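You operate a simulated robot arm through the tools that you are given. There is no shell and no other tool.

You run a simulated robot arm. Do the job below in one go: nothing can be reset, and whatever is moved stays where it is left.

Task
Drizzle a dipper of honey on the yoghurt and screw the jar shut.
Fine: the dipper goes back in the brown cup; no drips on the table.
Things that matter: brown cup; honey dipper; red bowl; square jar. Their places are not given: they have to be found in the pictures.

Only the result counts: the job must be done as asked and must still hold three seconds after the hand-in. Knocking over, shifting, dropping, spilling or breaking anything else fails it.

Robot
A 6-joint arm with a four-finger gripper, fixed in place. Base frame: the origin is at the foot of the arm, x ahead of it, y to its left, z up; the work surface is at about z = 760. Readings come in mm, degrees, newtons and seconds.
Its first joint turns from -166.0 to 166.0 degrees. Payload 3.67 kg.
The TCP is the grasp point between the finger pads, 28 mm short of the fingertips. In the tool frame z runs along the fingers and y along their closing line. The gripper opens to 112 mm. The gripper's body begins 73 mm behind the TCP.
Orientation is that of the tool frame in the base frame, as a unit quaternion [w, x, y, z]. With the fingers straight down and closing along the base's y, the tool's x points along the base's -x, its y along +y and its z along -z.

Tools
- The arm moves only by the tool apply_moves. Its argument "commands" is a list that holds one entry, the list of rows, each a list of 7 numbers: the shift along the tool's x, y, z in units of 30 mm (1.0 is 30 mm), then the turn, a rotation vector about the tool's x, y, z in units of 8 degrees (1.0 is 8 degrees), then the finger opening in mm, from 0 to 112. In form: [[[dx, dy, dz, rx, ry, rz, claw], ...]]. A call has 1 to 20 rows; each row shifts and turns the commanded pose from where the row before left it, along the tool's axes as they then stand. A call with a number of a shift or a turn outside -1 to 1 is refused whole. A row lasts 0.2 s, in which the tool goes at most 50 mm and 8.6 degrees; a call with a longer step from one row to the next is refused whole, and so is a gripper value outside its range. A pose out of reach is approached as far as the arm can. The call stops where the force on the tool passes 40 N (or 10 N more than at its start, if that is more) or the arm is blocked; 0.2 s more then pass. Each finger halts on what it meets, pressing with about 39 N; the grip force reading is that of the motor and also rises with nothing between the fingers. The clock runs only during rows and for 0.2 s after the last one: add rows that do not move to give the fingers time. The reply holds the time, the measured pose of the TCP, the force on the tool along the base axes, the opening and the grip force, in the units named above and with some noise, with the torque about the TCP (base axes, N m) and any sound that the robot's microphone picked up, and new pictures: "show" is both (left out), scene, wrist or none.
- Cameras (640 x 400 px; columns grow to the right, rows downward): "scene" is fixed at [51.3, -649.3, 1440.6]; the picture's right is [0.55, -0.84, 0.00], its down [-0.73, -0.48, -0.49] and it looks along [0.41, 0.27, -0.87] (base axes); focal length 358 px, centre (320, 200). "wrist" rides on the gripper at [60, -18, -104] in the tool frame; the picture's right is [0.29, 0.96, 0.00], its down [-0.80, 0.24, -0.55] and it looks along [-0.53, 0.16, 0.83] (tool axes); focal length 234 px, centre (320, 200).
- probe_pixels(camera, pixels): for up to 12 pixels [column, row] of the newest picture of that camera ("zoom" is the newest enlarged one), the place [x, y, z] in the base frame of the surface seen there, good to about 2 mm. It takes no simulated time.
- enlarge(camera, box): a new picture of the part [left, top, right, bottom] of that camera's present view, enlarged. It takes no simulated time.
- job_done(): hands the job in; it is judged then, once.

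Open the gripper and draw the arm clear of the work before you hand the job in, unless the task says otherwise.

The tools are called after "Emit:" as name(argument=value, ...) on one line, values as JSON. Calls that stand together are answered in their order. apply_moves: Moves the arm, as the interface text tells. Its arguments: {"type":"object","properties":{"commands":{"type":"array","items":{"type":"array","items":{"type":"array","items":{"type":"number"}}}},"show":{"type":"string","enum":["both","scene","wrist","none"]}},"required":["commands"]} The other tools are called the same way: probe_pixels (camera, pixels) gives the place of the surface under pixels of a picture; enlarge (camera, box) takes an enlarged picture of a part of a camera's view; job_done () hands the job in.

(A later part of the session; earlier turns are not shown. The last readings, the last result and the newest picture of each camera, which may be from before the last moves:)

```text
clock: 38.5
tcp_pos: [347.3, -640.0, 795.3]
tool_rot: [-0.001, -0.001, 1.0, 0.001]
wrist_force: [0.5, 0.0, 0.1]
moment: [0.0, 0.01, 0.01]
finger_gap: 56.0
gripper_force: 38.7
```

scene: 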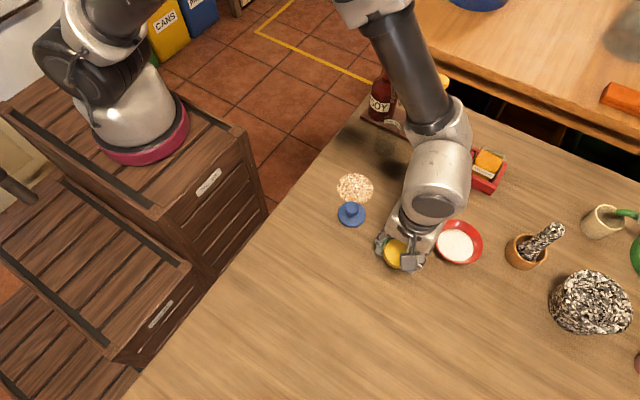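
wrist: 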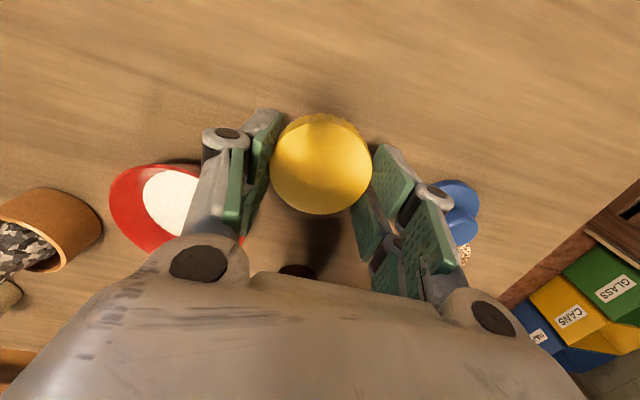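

No contact yet at 795.3; another 2 mm down.

Emit:
apply_moves(commands=[[[0, 0, 0.035, 0, 0, 0, 50], [0, 0, 0.035, 0, 0, 0, 50], [0, 0, 0, 0, 0, 0, 50]]], show="none")

```text
clock: 39.3
tcp_pos: [347.5, -640.6, 793.9]
tool_rot: [-0.001, 0.0, 1.0, 0.001]
wrist_force: [-0.8, 0.4, -0.6]
moment: [0.01, -0.03, -0.02]
finger_gap: 56.0
gripper_force: 38.7
```

No contact at 793.9; I continue by another 2 mm.

Emit:
apply_moves(commands=[[[0, 0, 0.035, 0, 0, 0, 50], [0, 0, 0.035, 0, 0, 0, 50], [0, 0, 0, 0, 0, 0, 50]]], show="none")

```text
clock: 40.1
tcp_pos: [345.9, -639.3, 791.6]
tool_rot: [-0.001, 0.0, 1.0, 0.001]
wrist_force: [0.3, 0.1, -0.3]
moment: [0.03, 0.01, -0.02]
finger_gap: 55.8
gripper_force: 39.1
```

Still free at 791.6 (tips at ≈763.6, table ≈761). One more millimetre.

Emit:
apply_moves(commands=[[[0, 0, 0.035, 0, 0, 0, 50], [0, 0, 0, 0, 0, 0, 50]]], show="both")

Emit:
enlarge(camera="scene", box=[370, 220, 450, 280])

```text
clock: 40.7
tcp_pos: [345.3, -640.1, 790.0]
tool_rot: [-0.001, 0.0, 1.0, 0.0]
wrist_force: [0.5, 3.0, 8.2]
moment: [-0.04, -0.14, 0.02]
finger_gap: 56.0
gripper_force: 39.0
```

scene: 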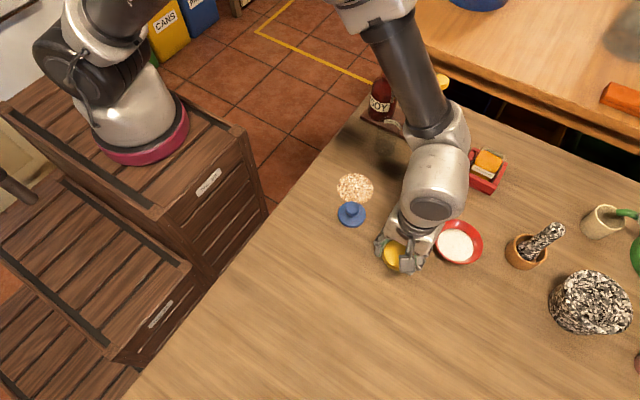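
wrist: 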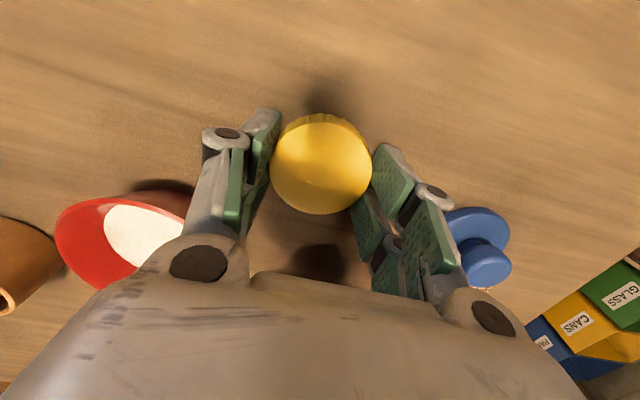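

```text
6.67 times, centred on (410, 250) of scene
```

zoom: 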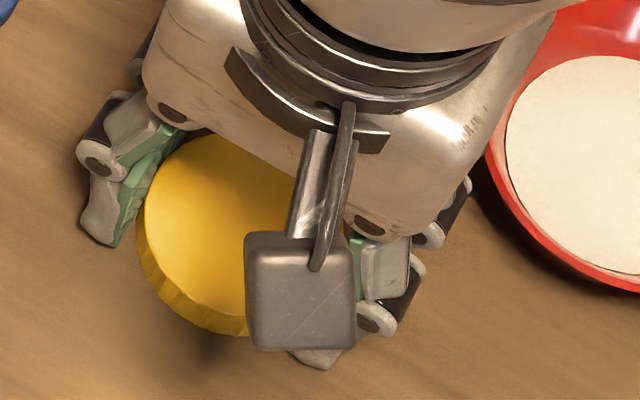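

Contact shows as 8 N at TCP z=790. I release slowly, then rise straight up and view the lid.

Emit:
apply_moves(commands=[[[0, 0, -0.015, 0, 0, 0, 50], [0, 0, 0, 0, 0, 0, 58], [0, 0, 0, 0, 0, 0, 66], [0, 0, 0, 0, 0, 0, 80], [0, 0, 0, 0, 0, 0, 84], [0, 0, -0.5, 0, 0, 0, 84], [0, 0, -0.8, 0, 0, 0, 84], [0, 0, -1, 0, 0, 0, 84], [0, 0, -1, 0, 0, 0, 84], [0, 0, -1, 0, 0, 0, 84], [0, 0, 0, 0, 0, 0, 84]]])

```text
clock: 43.1
tcp_pos: [346.2, -640.5, 919.5]
tool_rot: [-0.002, 0.001, 1.0, 0.001]
wrist_force: [-0.9, -0.1, -0.2]
moment: [0.01, 0.02, 0.05]
finger_gap: 84.1
gripper_force: 0.1
```

scene: 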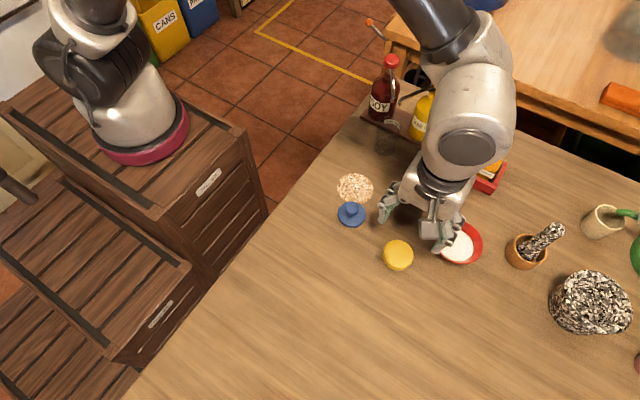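
wrist: 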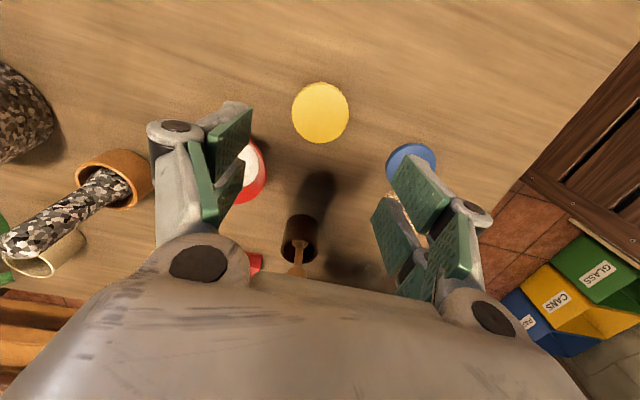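

The lid rests on the table at about (346,-640). I rise and move above the dipper (≈(506,-619)) to measure its axis with the wrist camera.

Emit:
apply_moves(commands=[[[0, 0, -1, 0, 0, 0, 84], [0, 0, -1, 0, 0, 0, 84], [0, 0, -1, 0, 0, 0, 80], [-0.885, 0.12, 0, 0, 0, 0, 70], [-0.885, 0.12, 0, 0, 0, 0, 60], [-0.885, 0.12, 0, 0, 0, 0, 60], [-0.885, 0.12, 0, 0, 0, 0, 60], [-0.885, 0.12, 0, 0, 0, 0, 60], [-0.885, 0.12, 0, 0, 0, 0, 60], [0, 0, 0, 0, 0, 0, 60]]])

Emit:
enlarge(camera="wrist", box=[270, 60, 370, 180])

Emit:
enlarge(camera="scene", box=[360, 200, 460, 300])

```text
clock: 45.3
tcp_pos: [506.2, -618.6, 1009.9]
tool_rot: [-0.002, 0.0, 1.0, 0.001]
wrist_force: [-0.3, -0.4, 0.2]
moment: [-0.01, -0.03, 0.0]
finger_gap: 59.8
gripper_force: 0.1
```

scene: 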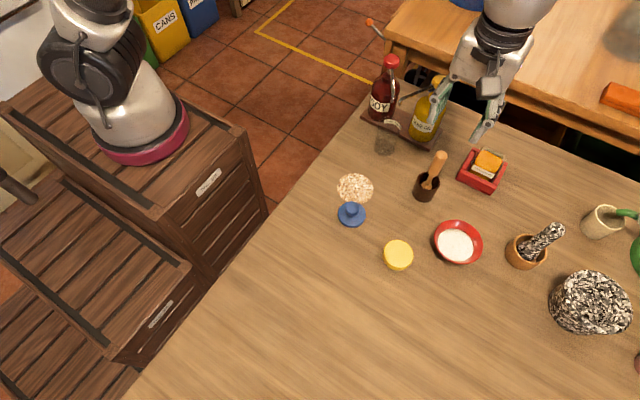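
wrist: 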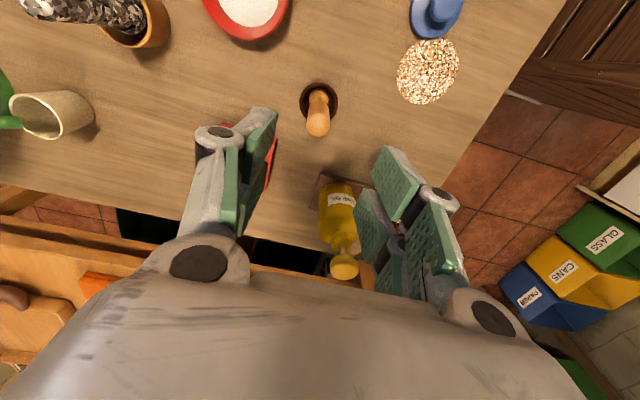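

```text
3.33 times, centred on (320, 120) of wrist
```

zoom: 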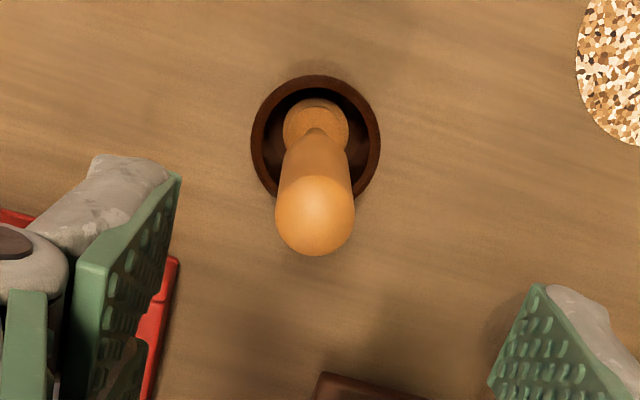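

```text
4.00 times, centred on (410, 250) of scene
```

zoom: 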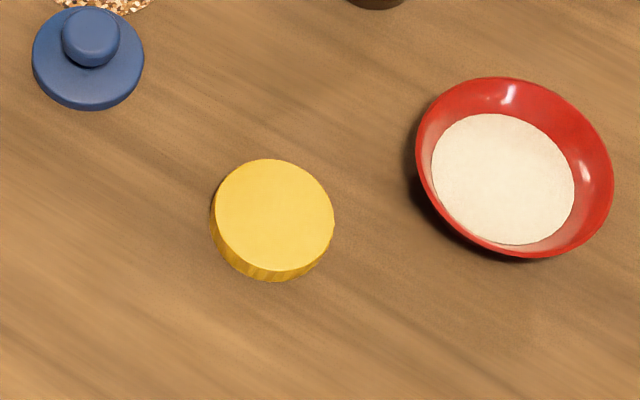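

The lid lies flat and free. I probe the dipper's dome, handle and cup rim in the wrist picture, plus the lid in the scene zoom.

Emit:
probe_pixels(camera="wrist", pixels=[[318, 125], [318, 133], [309, 122], [329, 122], [318, 113], [318, 106], [318, 98], [301, 103], [337, 102], [319, 85], [312, 96], [323, 96]])

Emit:
probe_pixels(camera="zoom", pixels=[[272, 215], [214, 205], [332, 225], [272, 162], [272, 268], [225, 250], [320, 180], [240, 270], [300, 275]])

```text
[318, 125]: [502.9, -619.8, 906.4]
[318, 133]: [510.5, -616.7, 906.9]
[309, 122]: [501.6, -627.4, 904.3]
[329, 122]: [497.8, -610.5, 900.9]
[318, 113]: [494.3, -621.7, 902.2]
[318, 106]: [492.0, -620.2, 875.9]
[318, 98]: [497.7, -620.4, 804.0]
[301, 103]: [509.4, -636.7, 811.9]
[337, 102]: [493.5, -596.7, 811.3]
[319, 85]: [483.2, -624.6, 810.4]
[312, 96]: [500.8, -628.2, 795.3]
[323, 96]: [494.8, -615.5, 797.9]
```

```text
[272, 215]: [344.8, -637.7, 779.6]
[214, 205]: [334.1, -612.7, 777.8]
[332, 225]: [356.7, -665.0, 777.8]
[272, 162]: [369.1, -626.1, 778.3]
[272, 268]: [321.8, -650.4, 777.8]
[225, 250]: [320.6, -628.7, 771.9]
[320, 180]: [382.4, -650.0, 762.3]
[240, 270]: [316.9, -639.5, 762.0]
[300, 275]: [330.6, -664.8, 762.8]
```

The dipper's axis is about (504.7,-619), dome top z≈908; the lid on the table is centred at (345.4,-638.6). I lower over the handle to TCP z≈884 with 60 mm opening.

Emit:
apply_moves(commands=[[[0.04, -0.015, 0.7, 0, 0, 0, 60], [0, 0, 0.8, 0, 0, 0, 60], [0, 0, 0.8, 0, 0, 0, 60], [0, 0, 0.8, 0, 0, 0, 60], [0, 0, 0.7, 0, 0, 0, 60], [0, 0, 0.4, 0, 0, 0, 60], [0, 0, 0, 0, 0, 0, 60]]])

Emit:
enlarge(camera="scene", box=[395, 120, 495, 210])

Emit:
enlarge(camera="wrist", box=[240, 80, 400, 240])

```text
clock: 46.9
tcp_pos: [505.2, -618.5, 884.6]
tool_rot: [-0.001, 0.0, 1.0, 0.001]
wrist_force: [0.4, 0.4, 0.5]
moment: [-0.01, 0.03, 0.02]
finger_gap: 60.0
gripper_force: 0.1
```

scene: 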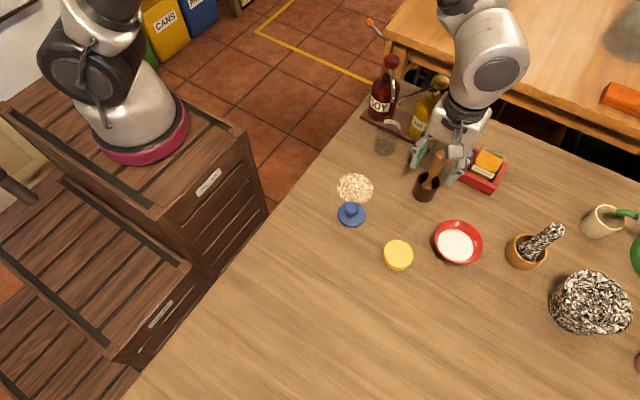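
wrist: 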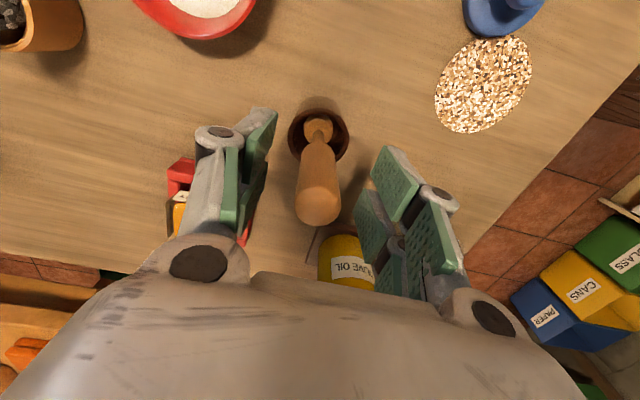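

```text
4.44 times, centred on (445, 165) of scene
```

zoom: 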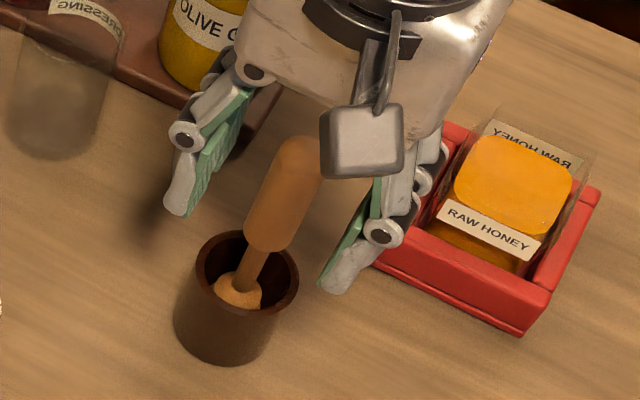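

```text
2.50 times, centred on (320, 160) of wrist
```

zoom: 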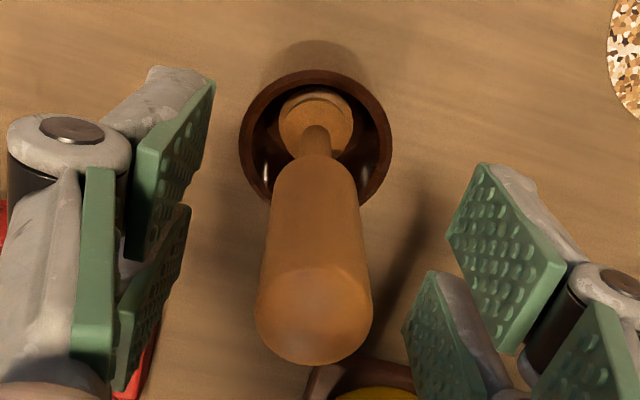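

The handle stands midway between the pads. I close slowly on it.

Emit:
apply_moves(commands=[[[0, 0, 0, 0, 0, 0, 45], [0, 0, 0, 0, 0, 0, 34], [0, 0, 0, 0, 0, 0, 28], [0, 0, 0, 0, 0, 0, 24], [0, 0, 0, 0, 0, 0, 20], [0, 0, 0, 0, 0, 0, 14], [0, 0, 0, 0, 0, 0, 10]]])

Emit:
enlarge(camera="scene", box=[395, 120, 495, 210])

```text
clock: 48.5
tcp_pos: [505.0, -618.5, 882.8]
tool_rot: [-0.001, 0.0, 1.0, 0.001]
wrist_force: [-0.7, -0.1, 0.2]
moment: [0.01, 0.03, 0.0]
finger_gap: 16.6
gripper_force: 38.7
```

scene: 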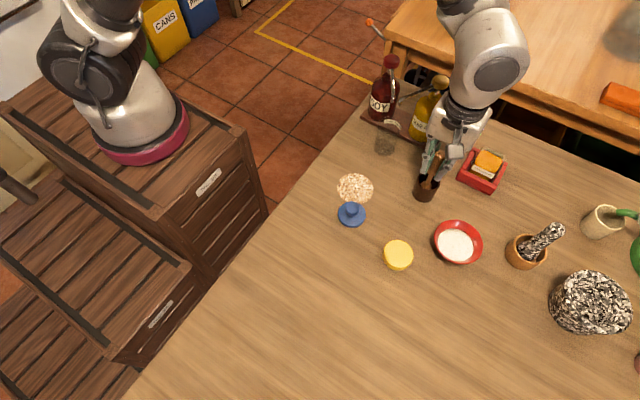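
wrist: 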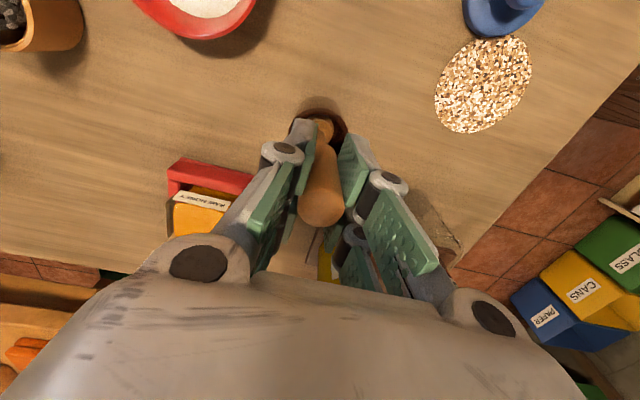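

```text
4.44 times, centred on (445, 165) of scene
```

zoom: 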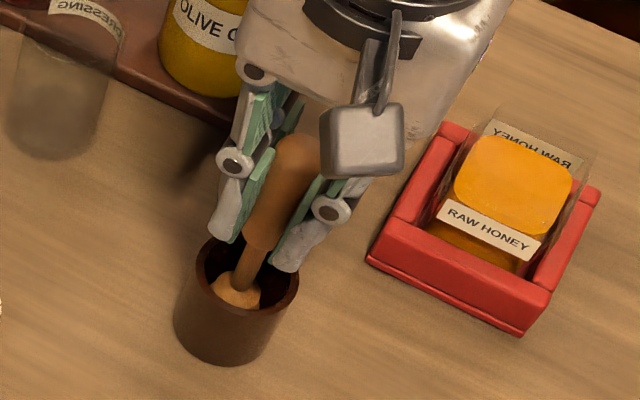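

The handle is gripped at 16.6 mm. I lift gently, checking that the cup stays on the table.

Emit:
apply_moves(commands=[[[0, 0, -0.3, 0, 0, 0, 10], [0, 0, -0.5, 0, 0, 0, 10], [0, 0, -0.6, 0, 0, 0, 10], [0, 0, 0, 0, 0, 0, 10]]])

Emit:
enlarge(camera="scene", box=[395, 110, 495, 210])

```text
clock: 49.5
tcp_pos: [505.4, -618.4, 925.9]
tool_rot: [-0.001, 0.0, 1.0, 0.002]
wrist_force: [0.2, -1.0, -0.7]
moment: [0.01, 0.0, -0.02]
finger_gap: 16.2
gripper_force: 39.2
```

scene: 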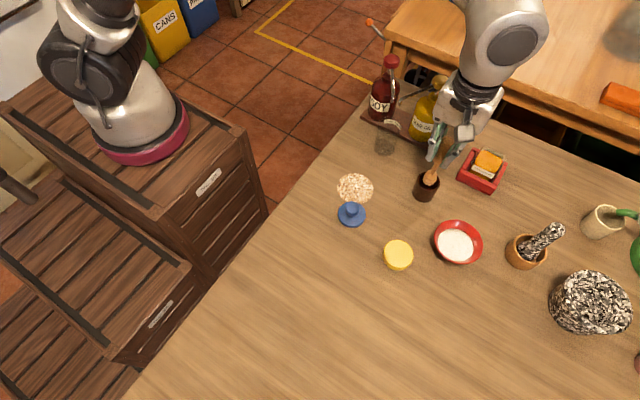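
wrist: 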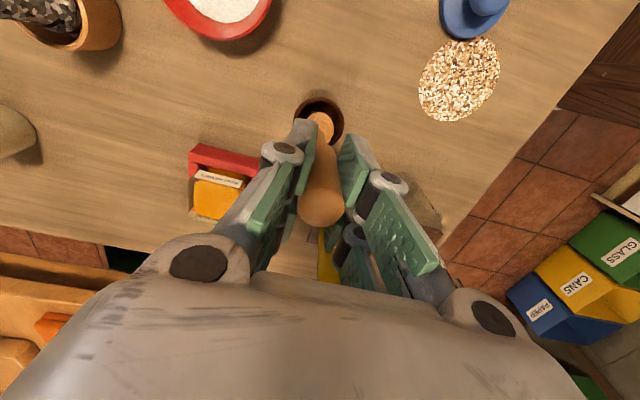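

```text
4.00 times, centred on (445, 160) of scene
```

zoom: 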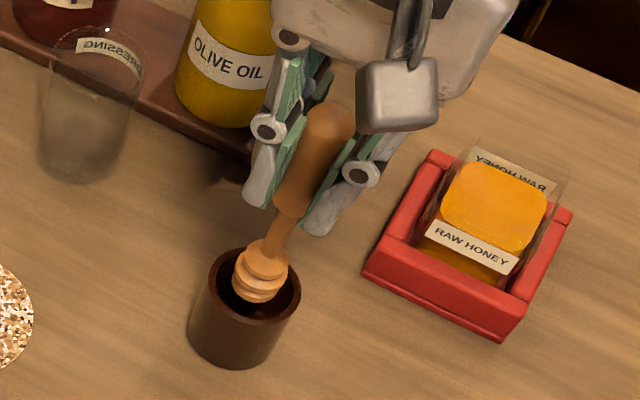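

The dipper rises out of the cup and the cup stays. I lift another 55 mm to clear the head fully and measure its lower end.

Emit:
apply_moves(commands=[[[0, 0, -0.7, 0, 0, 0, 10], [0, 0, -0.7, 0, 0, 0, 10], [0, 0, -0.44, 0, 0, 0, 10], [0, 0, 0, 0, 0, 0, 10]]])

Emit:
enlarge(camera="scene", box=[395, 90, 505, 200])

```text
clock: 50.5
tcp_pos: [504.8, -619.1, 979.6]
tool_rot: [-0.001, 0.0, 1.0, 0.0]
wrist_force: [0.3, 0.8, 0.3]
moment: [0.02, 0.03, 0.04]
finger_gap: 16.2
gripper_force: 38.4
```

scene: 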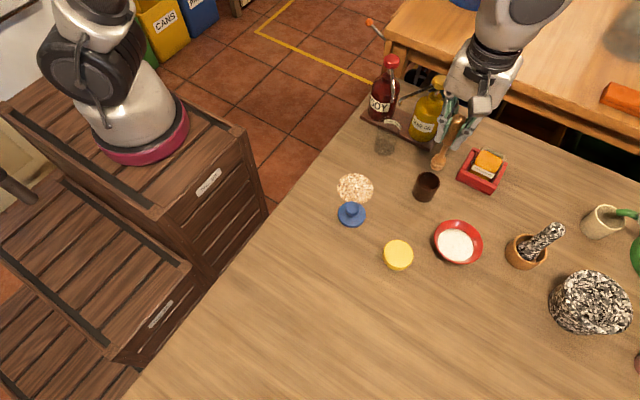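
wrist: 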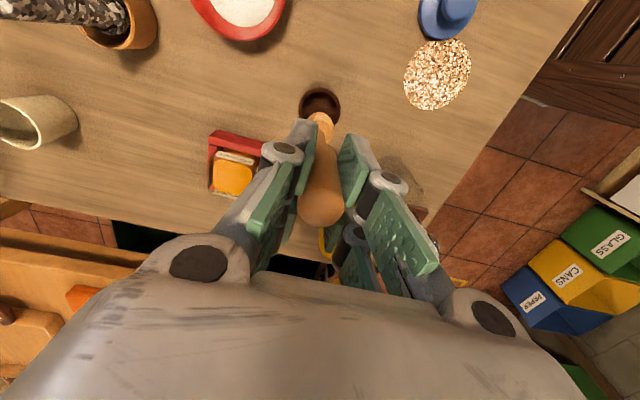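

```text
3.64 times, centred on (450, 145) of scene
```

zoom: 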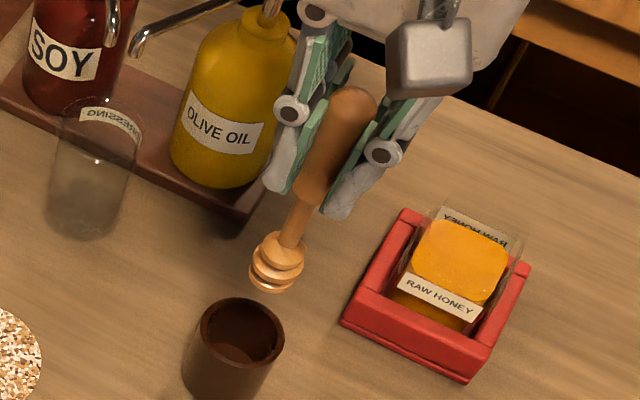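

I probe the dipper head, the cup's floor, and the honey surface and jar edges in the zoom.

Emit:
probe_pixels(camera="zoom", pixels=[[270, 289], [276, 265], [284, 240], [296, 215], [238, 350], [462, 260], [418, 255], [503, 268], [465, 225], [455, 295], [318, 170], [252, 268]])

Emit:
enlarge(camera="wrist", box=[190, 110, 290, 210])

```text
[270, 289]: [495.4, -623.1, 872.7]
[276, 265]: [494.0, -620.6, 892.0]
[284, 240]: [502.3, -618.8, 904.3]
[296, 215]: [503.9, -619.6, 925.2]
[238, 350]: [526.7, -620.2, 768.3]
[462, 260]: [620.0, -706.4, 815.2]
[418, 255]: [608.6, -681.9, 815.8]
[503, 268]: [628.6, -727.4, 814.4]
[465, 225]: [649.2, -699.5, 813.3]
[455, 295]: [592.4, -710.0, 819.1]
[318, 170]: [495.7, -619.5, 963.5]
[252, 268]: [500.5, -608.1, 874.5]
```

```text
4.00 times, centred on (240, 160) of wrist
```

zoom: 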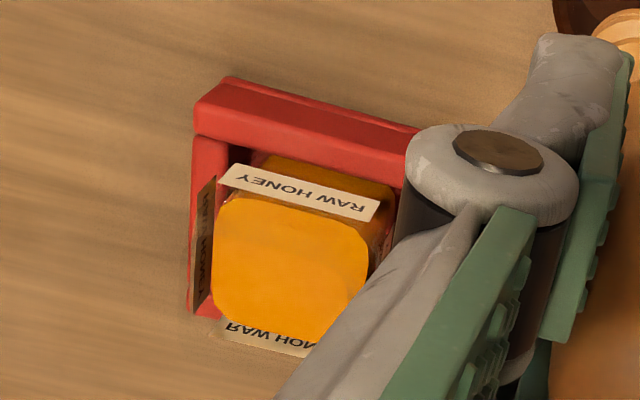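

Honey's surface is at z≈815 with its centre near (619.5,-704.5); the dipper's lower end is about 111 mm below the TCP. I move above the jar opening.

Emit:
apply_moves(commands=[[[-0.758, -0.569, 0, 0, 0, 0, 10], [-0.758, -0.569, 0, 0, 0, 0, 10], [-0.758, -0.569, 0, 0, 0, 0, 10], [-0.758, -0.569, 0, 0, 0, 0, 10], [-0.758, -0.569, 0, 0, 0, 0, 10], [0, 0, 0, 0, 0, 0, 10]]])

Emit:
enlarge(camera="scene", box=[445, 100, 545, 200])

Emit:
enlarge(camera="wrist", box=[260, 60, 380, 180])

```text
clock: 51.9
tcp_pos: [618.8, -705.0, 979.4]
tool_rot: [-0.001, 0.0, 1.0, 0.001]
wrist_force: [-0.4, 0.3, -0.1]
moment: [-0.02, 0.01, 0.01]
finger_gap: 16.5
gripper_force: 39.3
```

scene: 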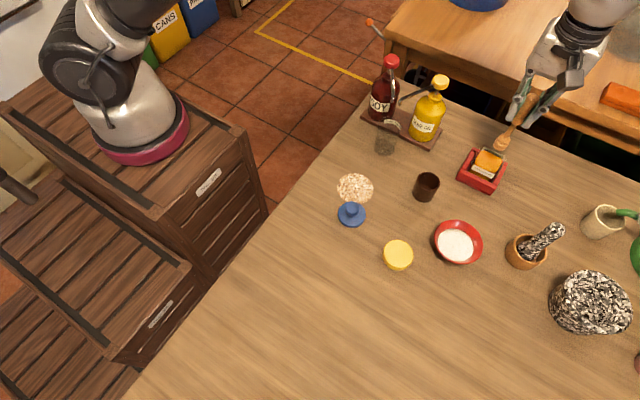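
wrist: 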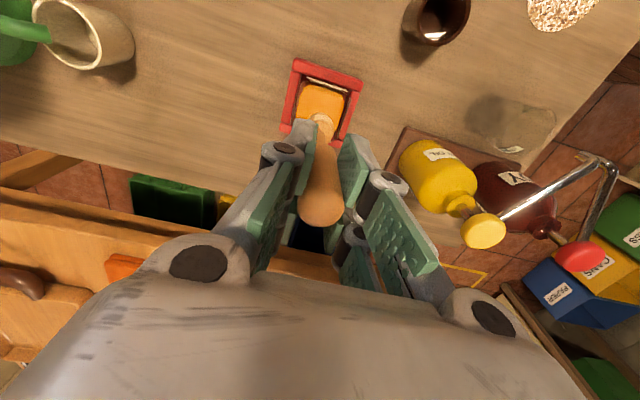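

```text
4.00 times, centred on (495, 150) of scene
```

zoom: 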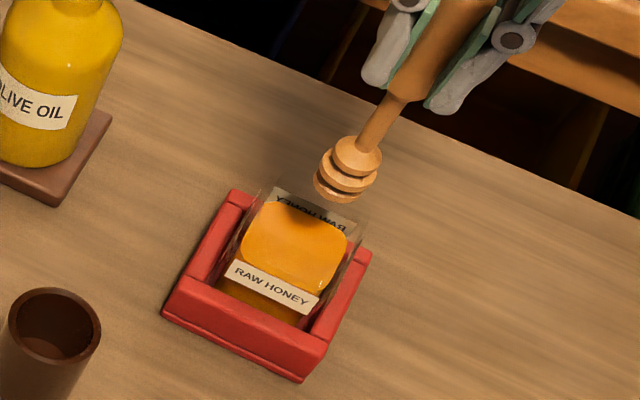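

```text
3.33 times, centred on (320, 120) of wrist
```

zoom: 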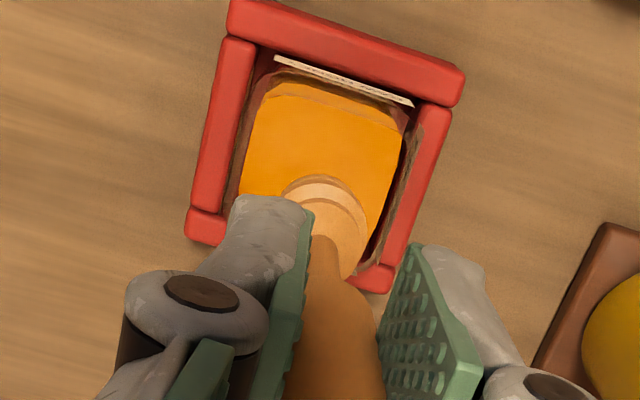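

The head is centred over the 50 mm wide jar mouth. I lower it into the honey to TCP z≈892.

Emit:
apply_moves(commands=[[[0, 0, 0.5, 0, 0, 0, 10], [0, 0, 0.5, 0, 0, 0, 10], [0, 0, 0.5, 0, 0, 0, 10], [0, 0, 0.4, 0, 0, 0, 10], [0, 0, 0.4, 0, 0, 0, 10], [0, 0, 0.3, 0, 0, 0, 10], [0, 0, 0.2, 0, 0, 0, 10], [0, 0, 0.1, 0, 0, 0, 10], [0, 0, 0, 0, 0, 0, 10]]])

Emit:
enlarge(camera="scene", box=[445, 100, 545, 200])

```text
clock: 53.9
tcp_pos: [618.4, -704.9, 892.9]
tool_rot: [-0.001, 0.0, 1.0, 0.001]
wrist_force: [-0.5, -0.3, -0.1]
moment: [-0.01, -0.02, 0.02]
finger_gap: 16.3
gripper_force: 39.4
```

scene: 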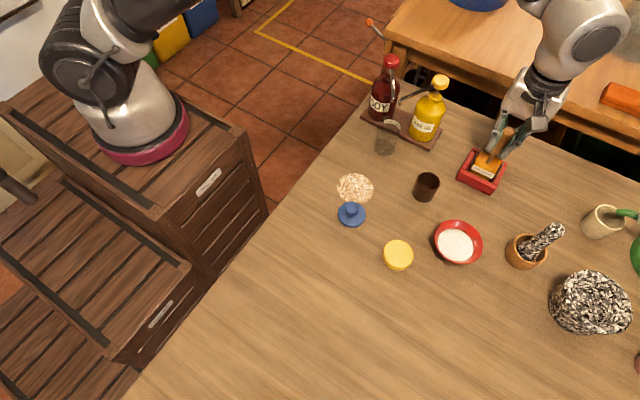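
wrist: 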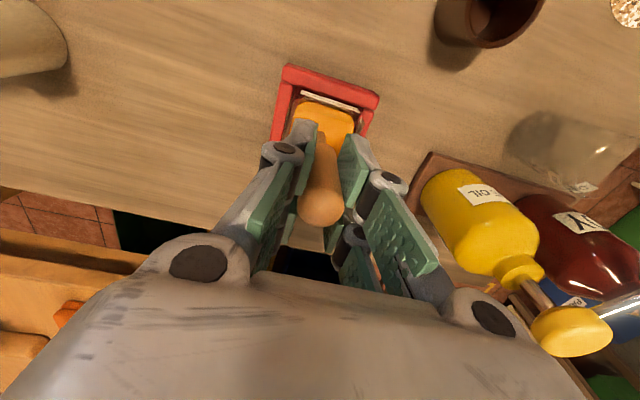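

```text
4.00 times, centred on (495, 150) of scene
```

zoom: 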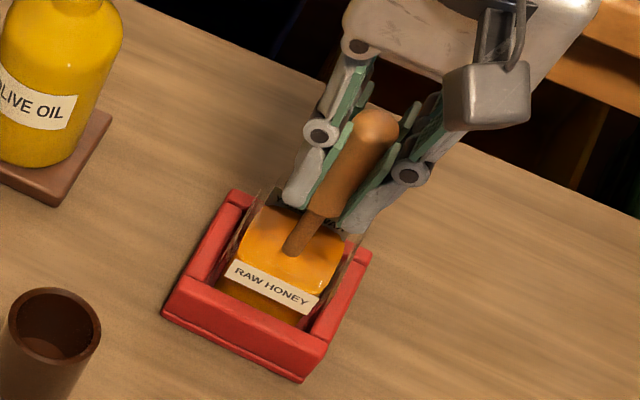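

The head is fully under the honey. I dwell a second so that it loads, then raise it just above the honey (still in the jar mouth) to watch how it drips.

Emit:
apply_moves(commands=[[[0, 0, 0, 0, 0, 0.5, 10], [0, 0, 0, 0, 0, 0.5, 10], [0, 0, 0, 0, 0, -0.5, 10], [0, 0, 0, 0, 0, -0.5, 10], [0, 0, 0, 0, 0, 0, 10], [0, 0, -0.4, 0, 0, 0, 10], [0, 0, -0.4, 0, 0, 0, 10], [0, 0, -0.4, 0, 0, 0, 10], [0, 0, -0.4, 0, 0, 0, 10]]])

Emit:
enlarge(camera="scene", box=[455, 110, 545, 200])

```text
clock: 55.9
tcp_pos: [618.9, -705.7, 941.5]
tool_rot: [-0.002, 0.0, 1.0, 0.001]
wrist_force: [-0.1, -0.5, 0.1]
moment: [0.02, 0.01, 0.0]
finger_gap: 16.2
gripper_force: 39.2
```

scene: 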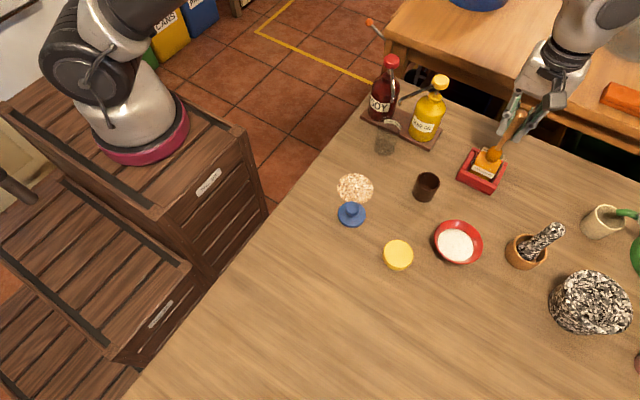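
wrist: 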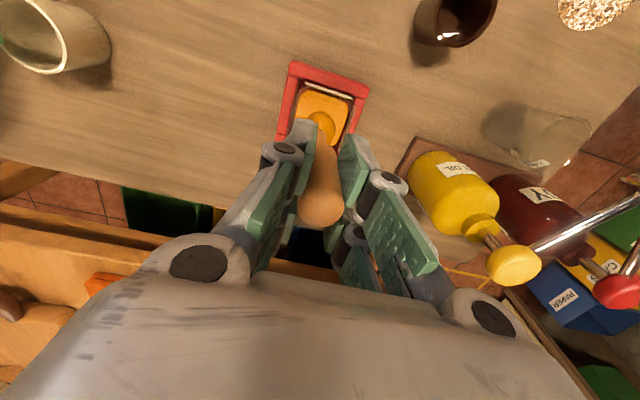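

```text
4.44 times, centred on (500, 155) of scene
```

zoom: 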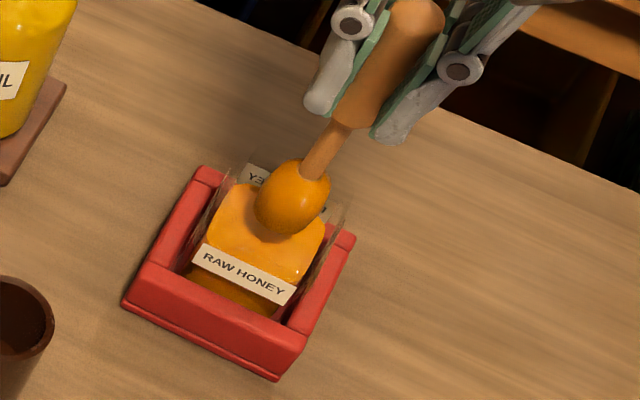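

The head now carries a golden honey blob. I dwell 0.4 s over the jar to see how it behaves.

Emit:
apply_moves(commands=[[[0, 0, -0.3, 0, 0, 0, 10], [0, 0, 0, 0, 0, 0, 10]]])

Emit:
enlarge(camera="scene", box=[455, 110, 545, 200])

```text
clock: 56.5
tcp_pos: [617.0, -704.4, 949.5]
tool_rot: [-0.001, 0.0, 1.0, 0.001]
wrist_force: [0.0, 0.9, -0.6]
moment: [0.01, 0.0, 0.02]
finger_gap: 16.3
gripper_force: 39.3
```

scene: 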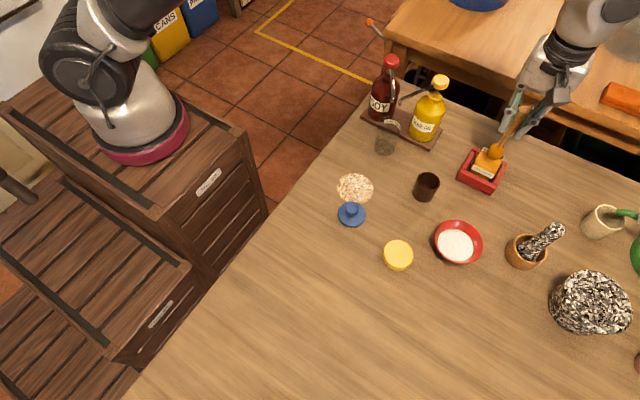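
wrist: 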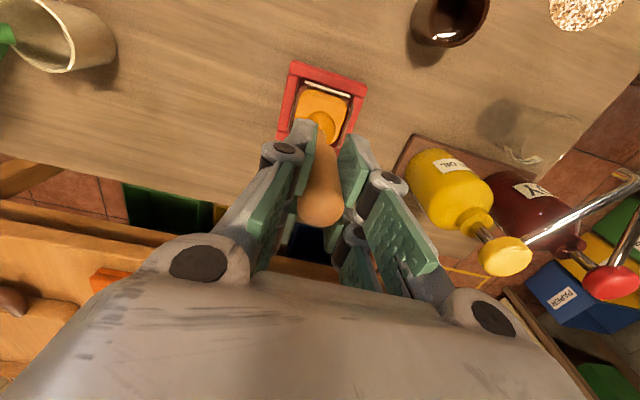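

```text
4.44 times, centred on (500, 155) of scene
```

zoom: 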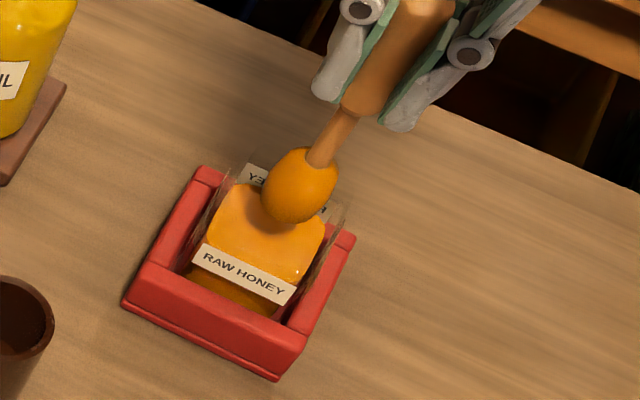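

No strand visible yet. I wait a little longer over the jar to learn the dripping behaviour (it can be re-dipped).

Emit:
apply_moves(commands=[[[0, 0, -0.4, 0, 0, 0, 10], [0, 0, -0.2, 0, 0, 0, 10], [0, 0, 0, 0, 0, 0, 10], [0, 0, 0, 0, 0, 0, 10]]])

Emit:
enlarge(camera="scene", box=[455, 110, 545, 200])

```text
clock: 57.5
tcp_pos: [619.6, -704.7, 967.9]
tool_rot: [-0.002, 0.0, 1.0, 0.001]
wrist_force: [-0.6, 0.3, -0.8]
moment: [-0.03, -0.03, -0.01]
finger_gap: 16.4
gripper_force: 39.0
```

scene: 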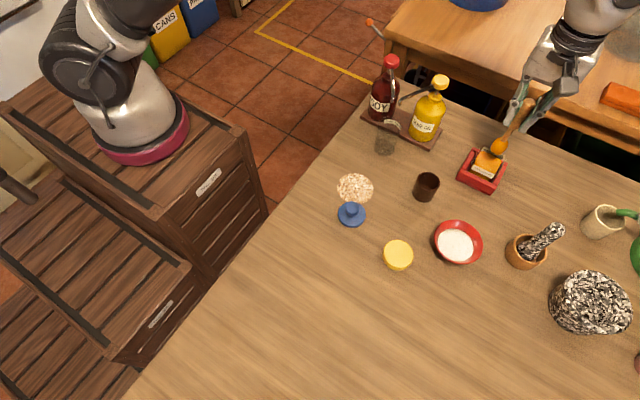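
wrist: 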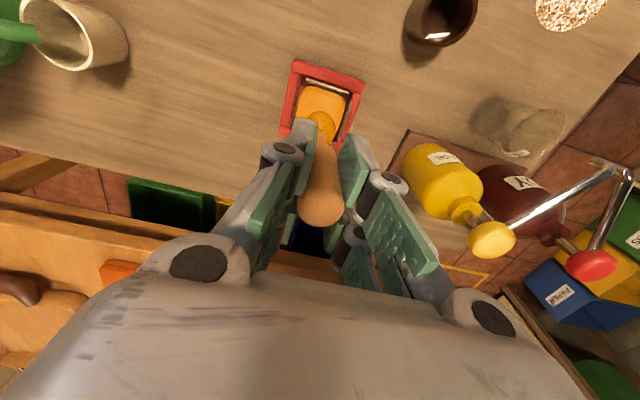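

```text
4.44 times, centred on (500, 155) of scene
```

zoom: 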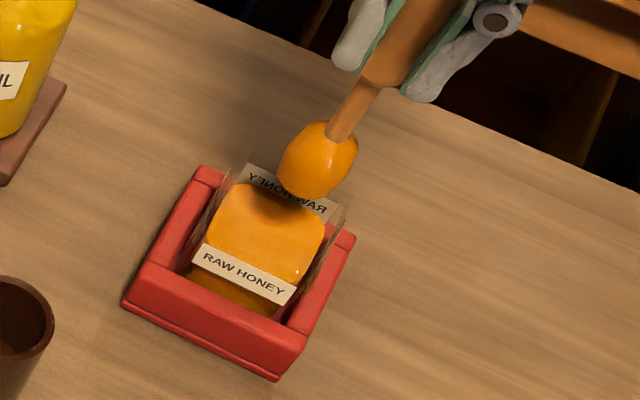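

The blob is unchanged after about 2 s with no visible strand. Since re-dipping is possible, I wait 2 s more over the jar to learn whether it drips while upright.

Emit:
apply_moves(commands=[[[0, 0, 0, 0, 0, 0, 10], [0, 0, 0, 0, 0, 0, 10], [0, 0, 0, 0, 0, 0, 10], [0, 0, 0, 0, 0, 0, 10], [0, 0, 0, 0, 0, 0, 10], [0, 0, 0, 0, 0, 0, 10], [0, 0, 0, 0, 0, 0, 10], [0, 0, 0, 0, 0, 0, 10], [0, 0, 0, 0, 0, 0, 10]]])

Emit:
enlarge(camera="scene", box=[455, 110, 545, 200])

```text
clock: 59.5
tcp_pos: [620.0, -704.6, 967.7]
tool_rot: [-0.001, 0.0, 1.0, 0.002]
wrist_force: [0.2, -0.1, -0.3]
moment: [0.03, 0.01, 0.02]
finger_gap: 16.3
gripper_force: 38.6
```

scene: 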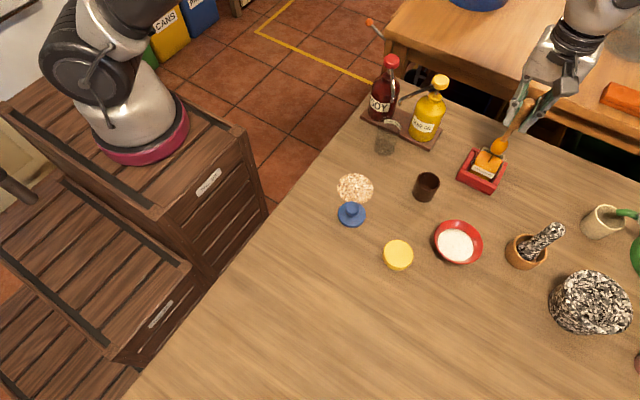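
wrist: 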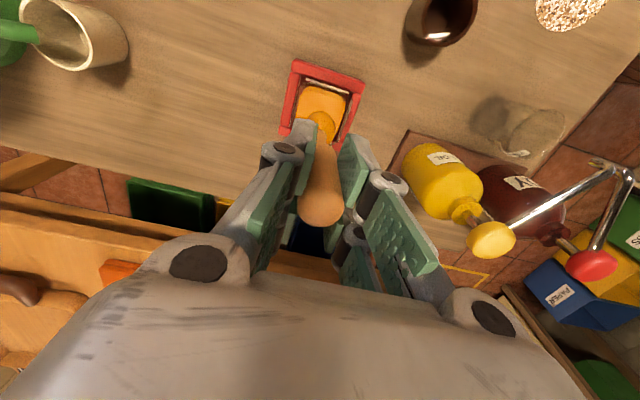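

```text
4.44 times, centred on (500, 155) of scene
```

zoom: 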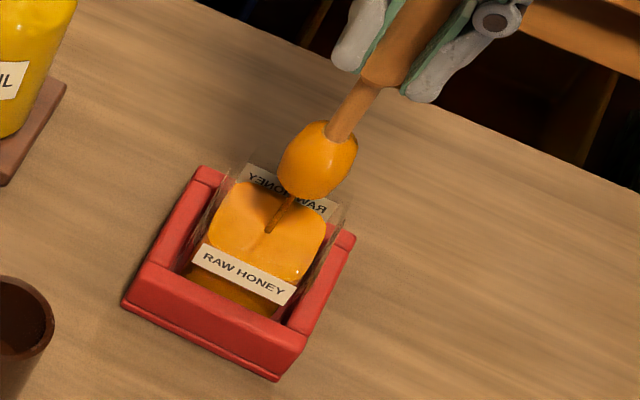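

A thin strand started between 2 and 4 s after leaving the honey, so I must carry within about 2 s. I re-dip now and turn the tool 45° in place so the transfer can run along both tool axes faster.

Emit:
apply_moves(commands=[[[0, 0, 0.4, 0, 0, 0.9375, 10], [0, 0, 0.5, 0, 0, 0.9375, 10], [0, 0, 0.5, 0, 0, 0.9375, 10], [0, 0, 0.5, 0, 0, 0.9375, 10], [0, 0, 0.4, 0, 0, 0.9375, 10], [0, 0, 0.22, 0, 0, 0.9375, 10], [0, 0, 0, 0, 0, 0, 10], [0, 0, 0, 0, 0, 0, 10], [0, 0, 0, 0, 0, 0, 10], [0, 0, 0, 0, 0, 0, 10]]])

Emit:
enlarge(camera="scene", box=[455, 110, 545, 200])

```text
clock: 61.7
tcp_pos: [618.7, -705.4, 891.1]
tool_rot: [-0.002, 0.383, 0.924, 0.0]
wrist_force: [0.4, 0.3, -1.0]
moment: [-0.03, -0.02, 0.01]
finger_gap: 16.1
gripper_force: 38.9
```

scene: 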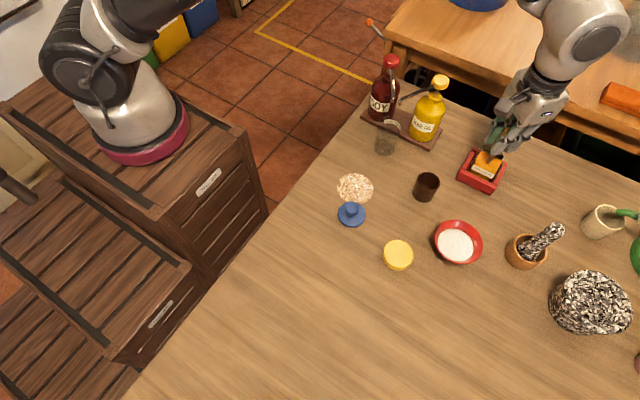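
wrist: 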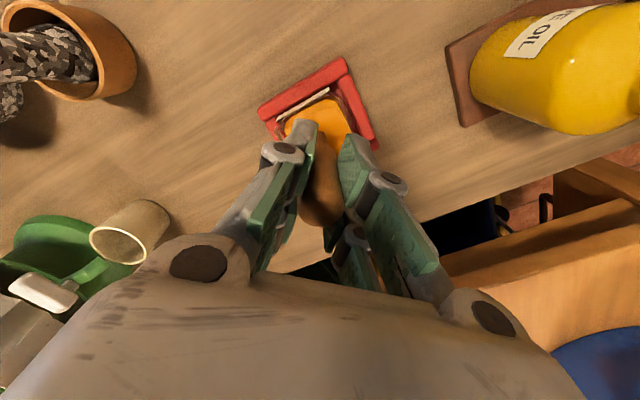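

```text
4.44 times, centred on (500, 155) of scene
```

zoom: 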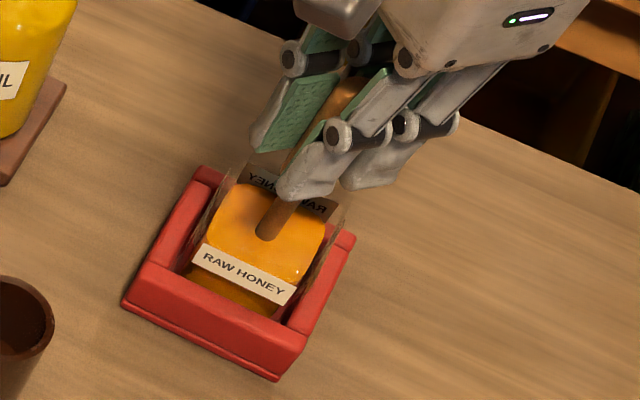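

The head is submerged again with the tool at +45° yaw. I now lift quickly and carry straight to the bowl centre (421.5,-724.5) in about 1.4 s, ending about 45 mm above the yoghurt.

Emit:
apply_moves(commands=[[[0, 0, -0.7, 0, 0, 0, 10], [0, 0, -1, 0, 0, 0, 10], [0, 0, -1, 0, 0, 0, 10], [0.4, -0.487, -0.1, 0, 0, 0, 10], [0.82, -1, 0, 0, 0, 0, 10], [0.82, -1, 0, 0, 0, 0, 10], [0.82, -1, 0, 0, 0, 0, 10], [0.82, -1, 0, 0, 0, 0, 10], [0.517, -0.62, 0.5, 0, 0, 0, 10], [0, 0, 0.5, 0, 0, 0, 10]]])

Emit:
enlarge(camera="scene", box=[410, 170, 510, 270])

```text
clock: 63.9
tcp_pos: [421.5, -724.3, 945.6]
tool_rot: [0.0, 0.382, 0.924, 0.001]
wrist_force: [-0.3, 0.7, 0.5]
moment: [-0.01, 0.02, 0.0]
finger_gap: 16.6
gripper_force: 39.0
```

scene: 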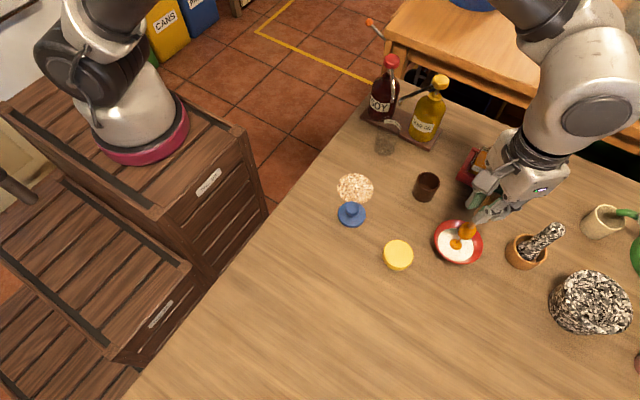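
wrist: 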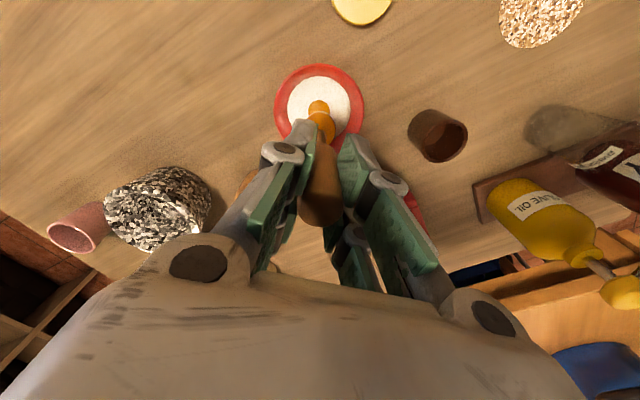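

```text
4.00 times, centred on (460, 220) of scene
```

zoom: 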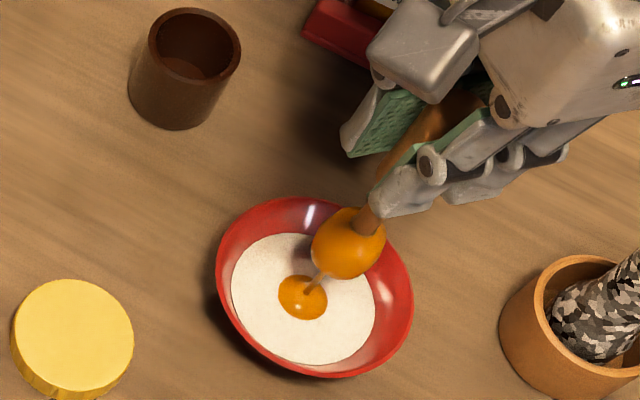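

A honey strand is already falling on the yoghurt's centre. I hold still for 3 s and let it drain.

Emit:
apply_moves(commands=[[[0, 0, 0, 0, 0, 0, 10], [0, 0, 0, 0, 0, 0, 10], [0, 0, 0, 0, 0, 0, 10], [0, 0, 0, 0, 0, 0, 10], [0, 0, 0, 0, 0, 0, 10], [0, 0, 0, 0, 0, 0, 10], [0, 0, 0, 0, 0, 0, 10], [0, 0, 0, 0, 0, 0, 10], [0, 0, 0, 0, 0, 0, 10], [0, 0, 0, 0, 0, 0, 10], [0, 0, 0, 0, 0, 0, 10], [0, 0, 0, 0, 0, 0, 10], [0, 0, 0, 0, 0, 0, 10], [0, 0, 0, 0, 0, 0, 10]]])

Emit:
enlarge(camera="scene", box=[410, 170, 510, 270])

```text
clock: 66.9
tcp_pos: [421.4, -724.4, 947.4]
tool_rot: [-0.001, 0.383, 0.924, 0.0]
wrist_force: [0.5, -0.6, -0.8]
moment: [-0.01, -0.03, 0.06]
finger_gap: 16.0
gripper_force: 39.1
```

scene: 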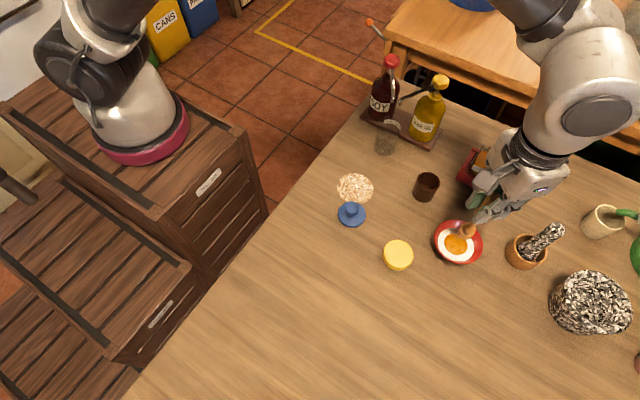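
wrist: 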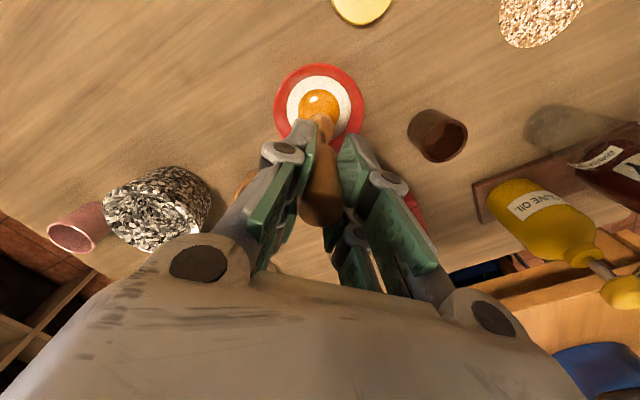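

```text
4.00 times, centred on (460, 220) of scene
```

zoom: 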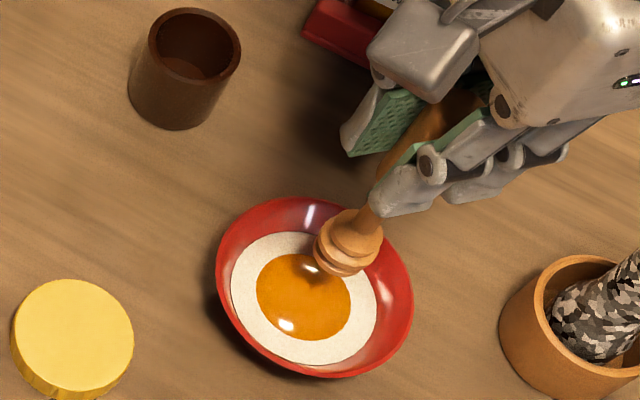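

The dipper is bare and a honey pool lies on the yoghurt. I wait 3 s more to be sure nothing drips further and inspect the dipper head.

Emit:
apply_moves(commands=[[[0, 0, 0, 0, 0, 0, 10], [0, 0, 0, 0, 0, 0, 10], [0, 0, 0, 0, 0, 0, 10], [0, 0, 0, 0, 0, 0, 10], [0, 0, 0, 0, 0, 0, 10], [0, 0, 0, 0, 0, 0, 10], [0, 0, 0, 0, 0, 0, 10], [0, 0, 0, 0, 0, 0, 10], [0, 0, 0, 0, 0, 0, 10], [0, 0, 0, 0, 0, 0, 10], [0, 0, 0, 0, 0, 0, 10], [0, 0, 0, 0, 0, 0, 10], [0, 0, 0, 0, 0, 0, 10], [0, 0, 0, 0, 0, 0, 10]]])

Emit:
enlarge(camera="scene", box=[430, 200, 500, 270])

Emit:
enlarge(camera="wrist", box=[260, 50, 400, 160])

```text
clock: 69.9
tcp_pos: [420.7, -724.8, 946.3]
tool_rot: [-0.001, 0.384, 0.924, 0.001]
wrist_force: [-0.2, -0.1, -0.2]
moment: [-0.01, -0.02, -0.01]
finger_gap: 16.0
gripper_force: 38.6
```

scene: 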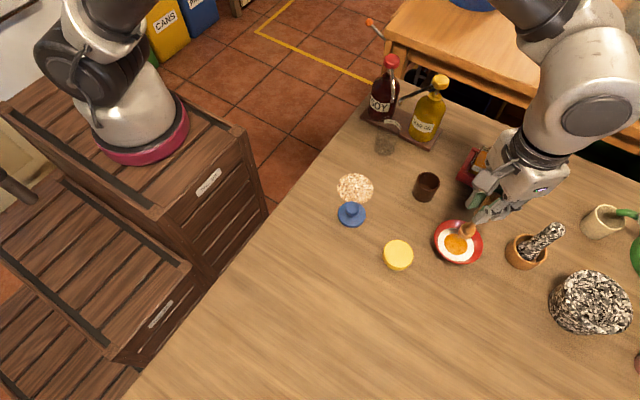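
wrist: 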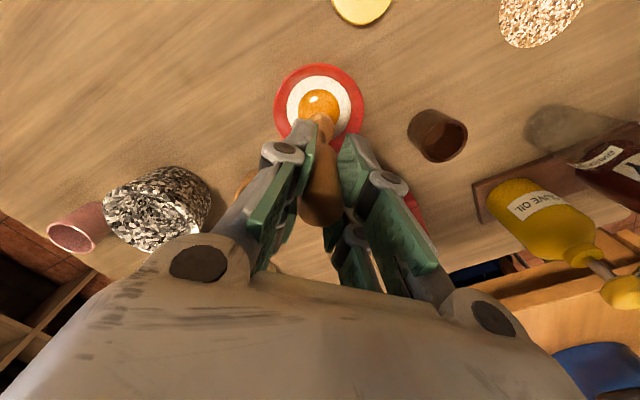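

```text
5.71 times, centred on (465, 235) of scene
```

zoom: 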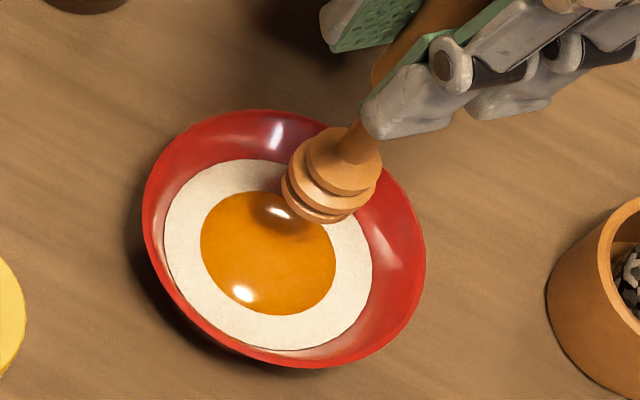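

```text
3.64 times, centred on (330, 105) of wrist
```

zoom: 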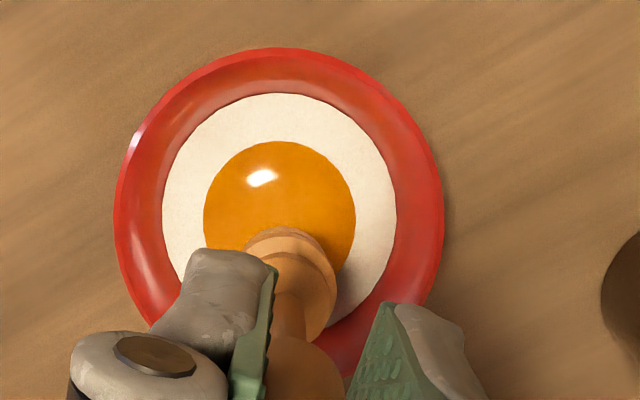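

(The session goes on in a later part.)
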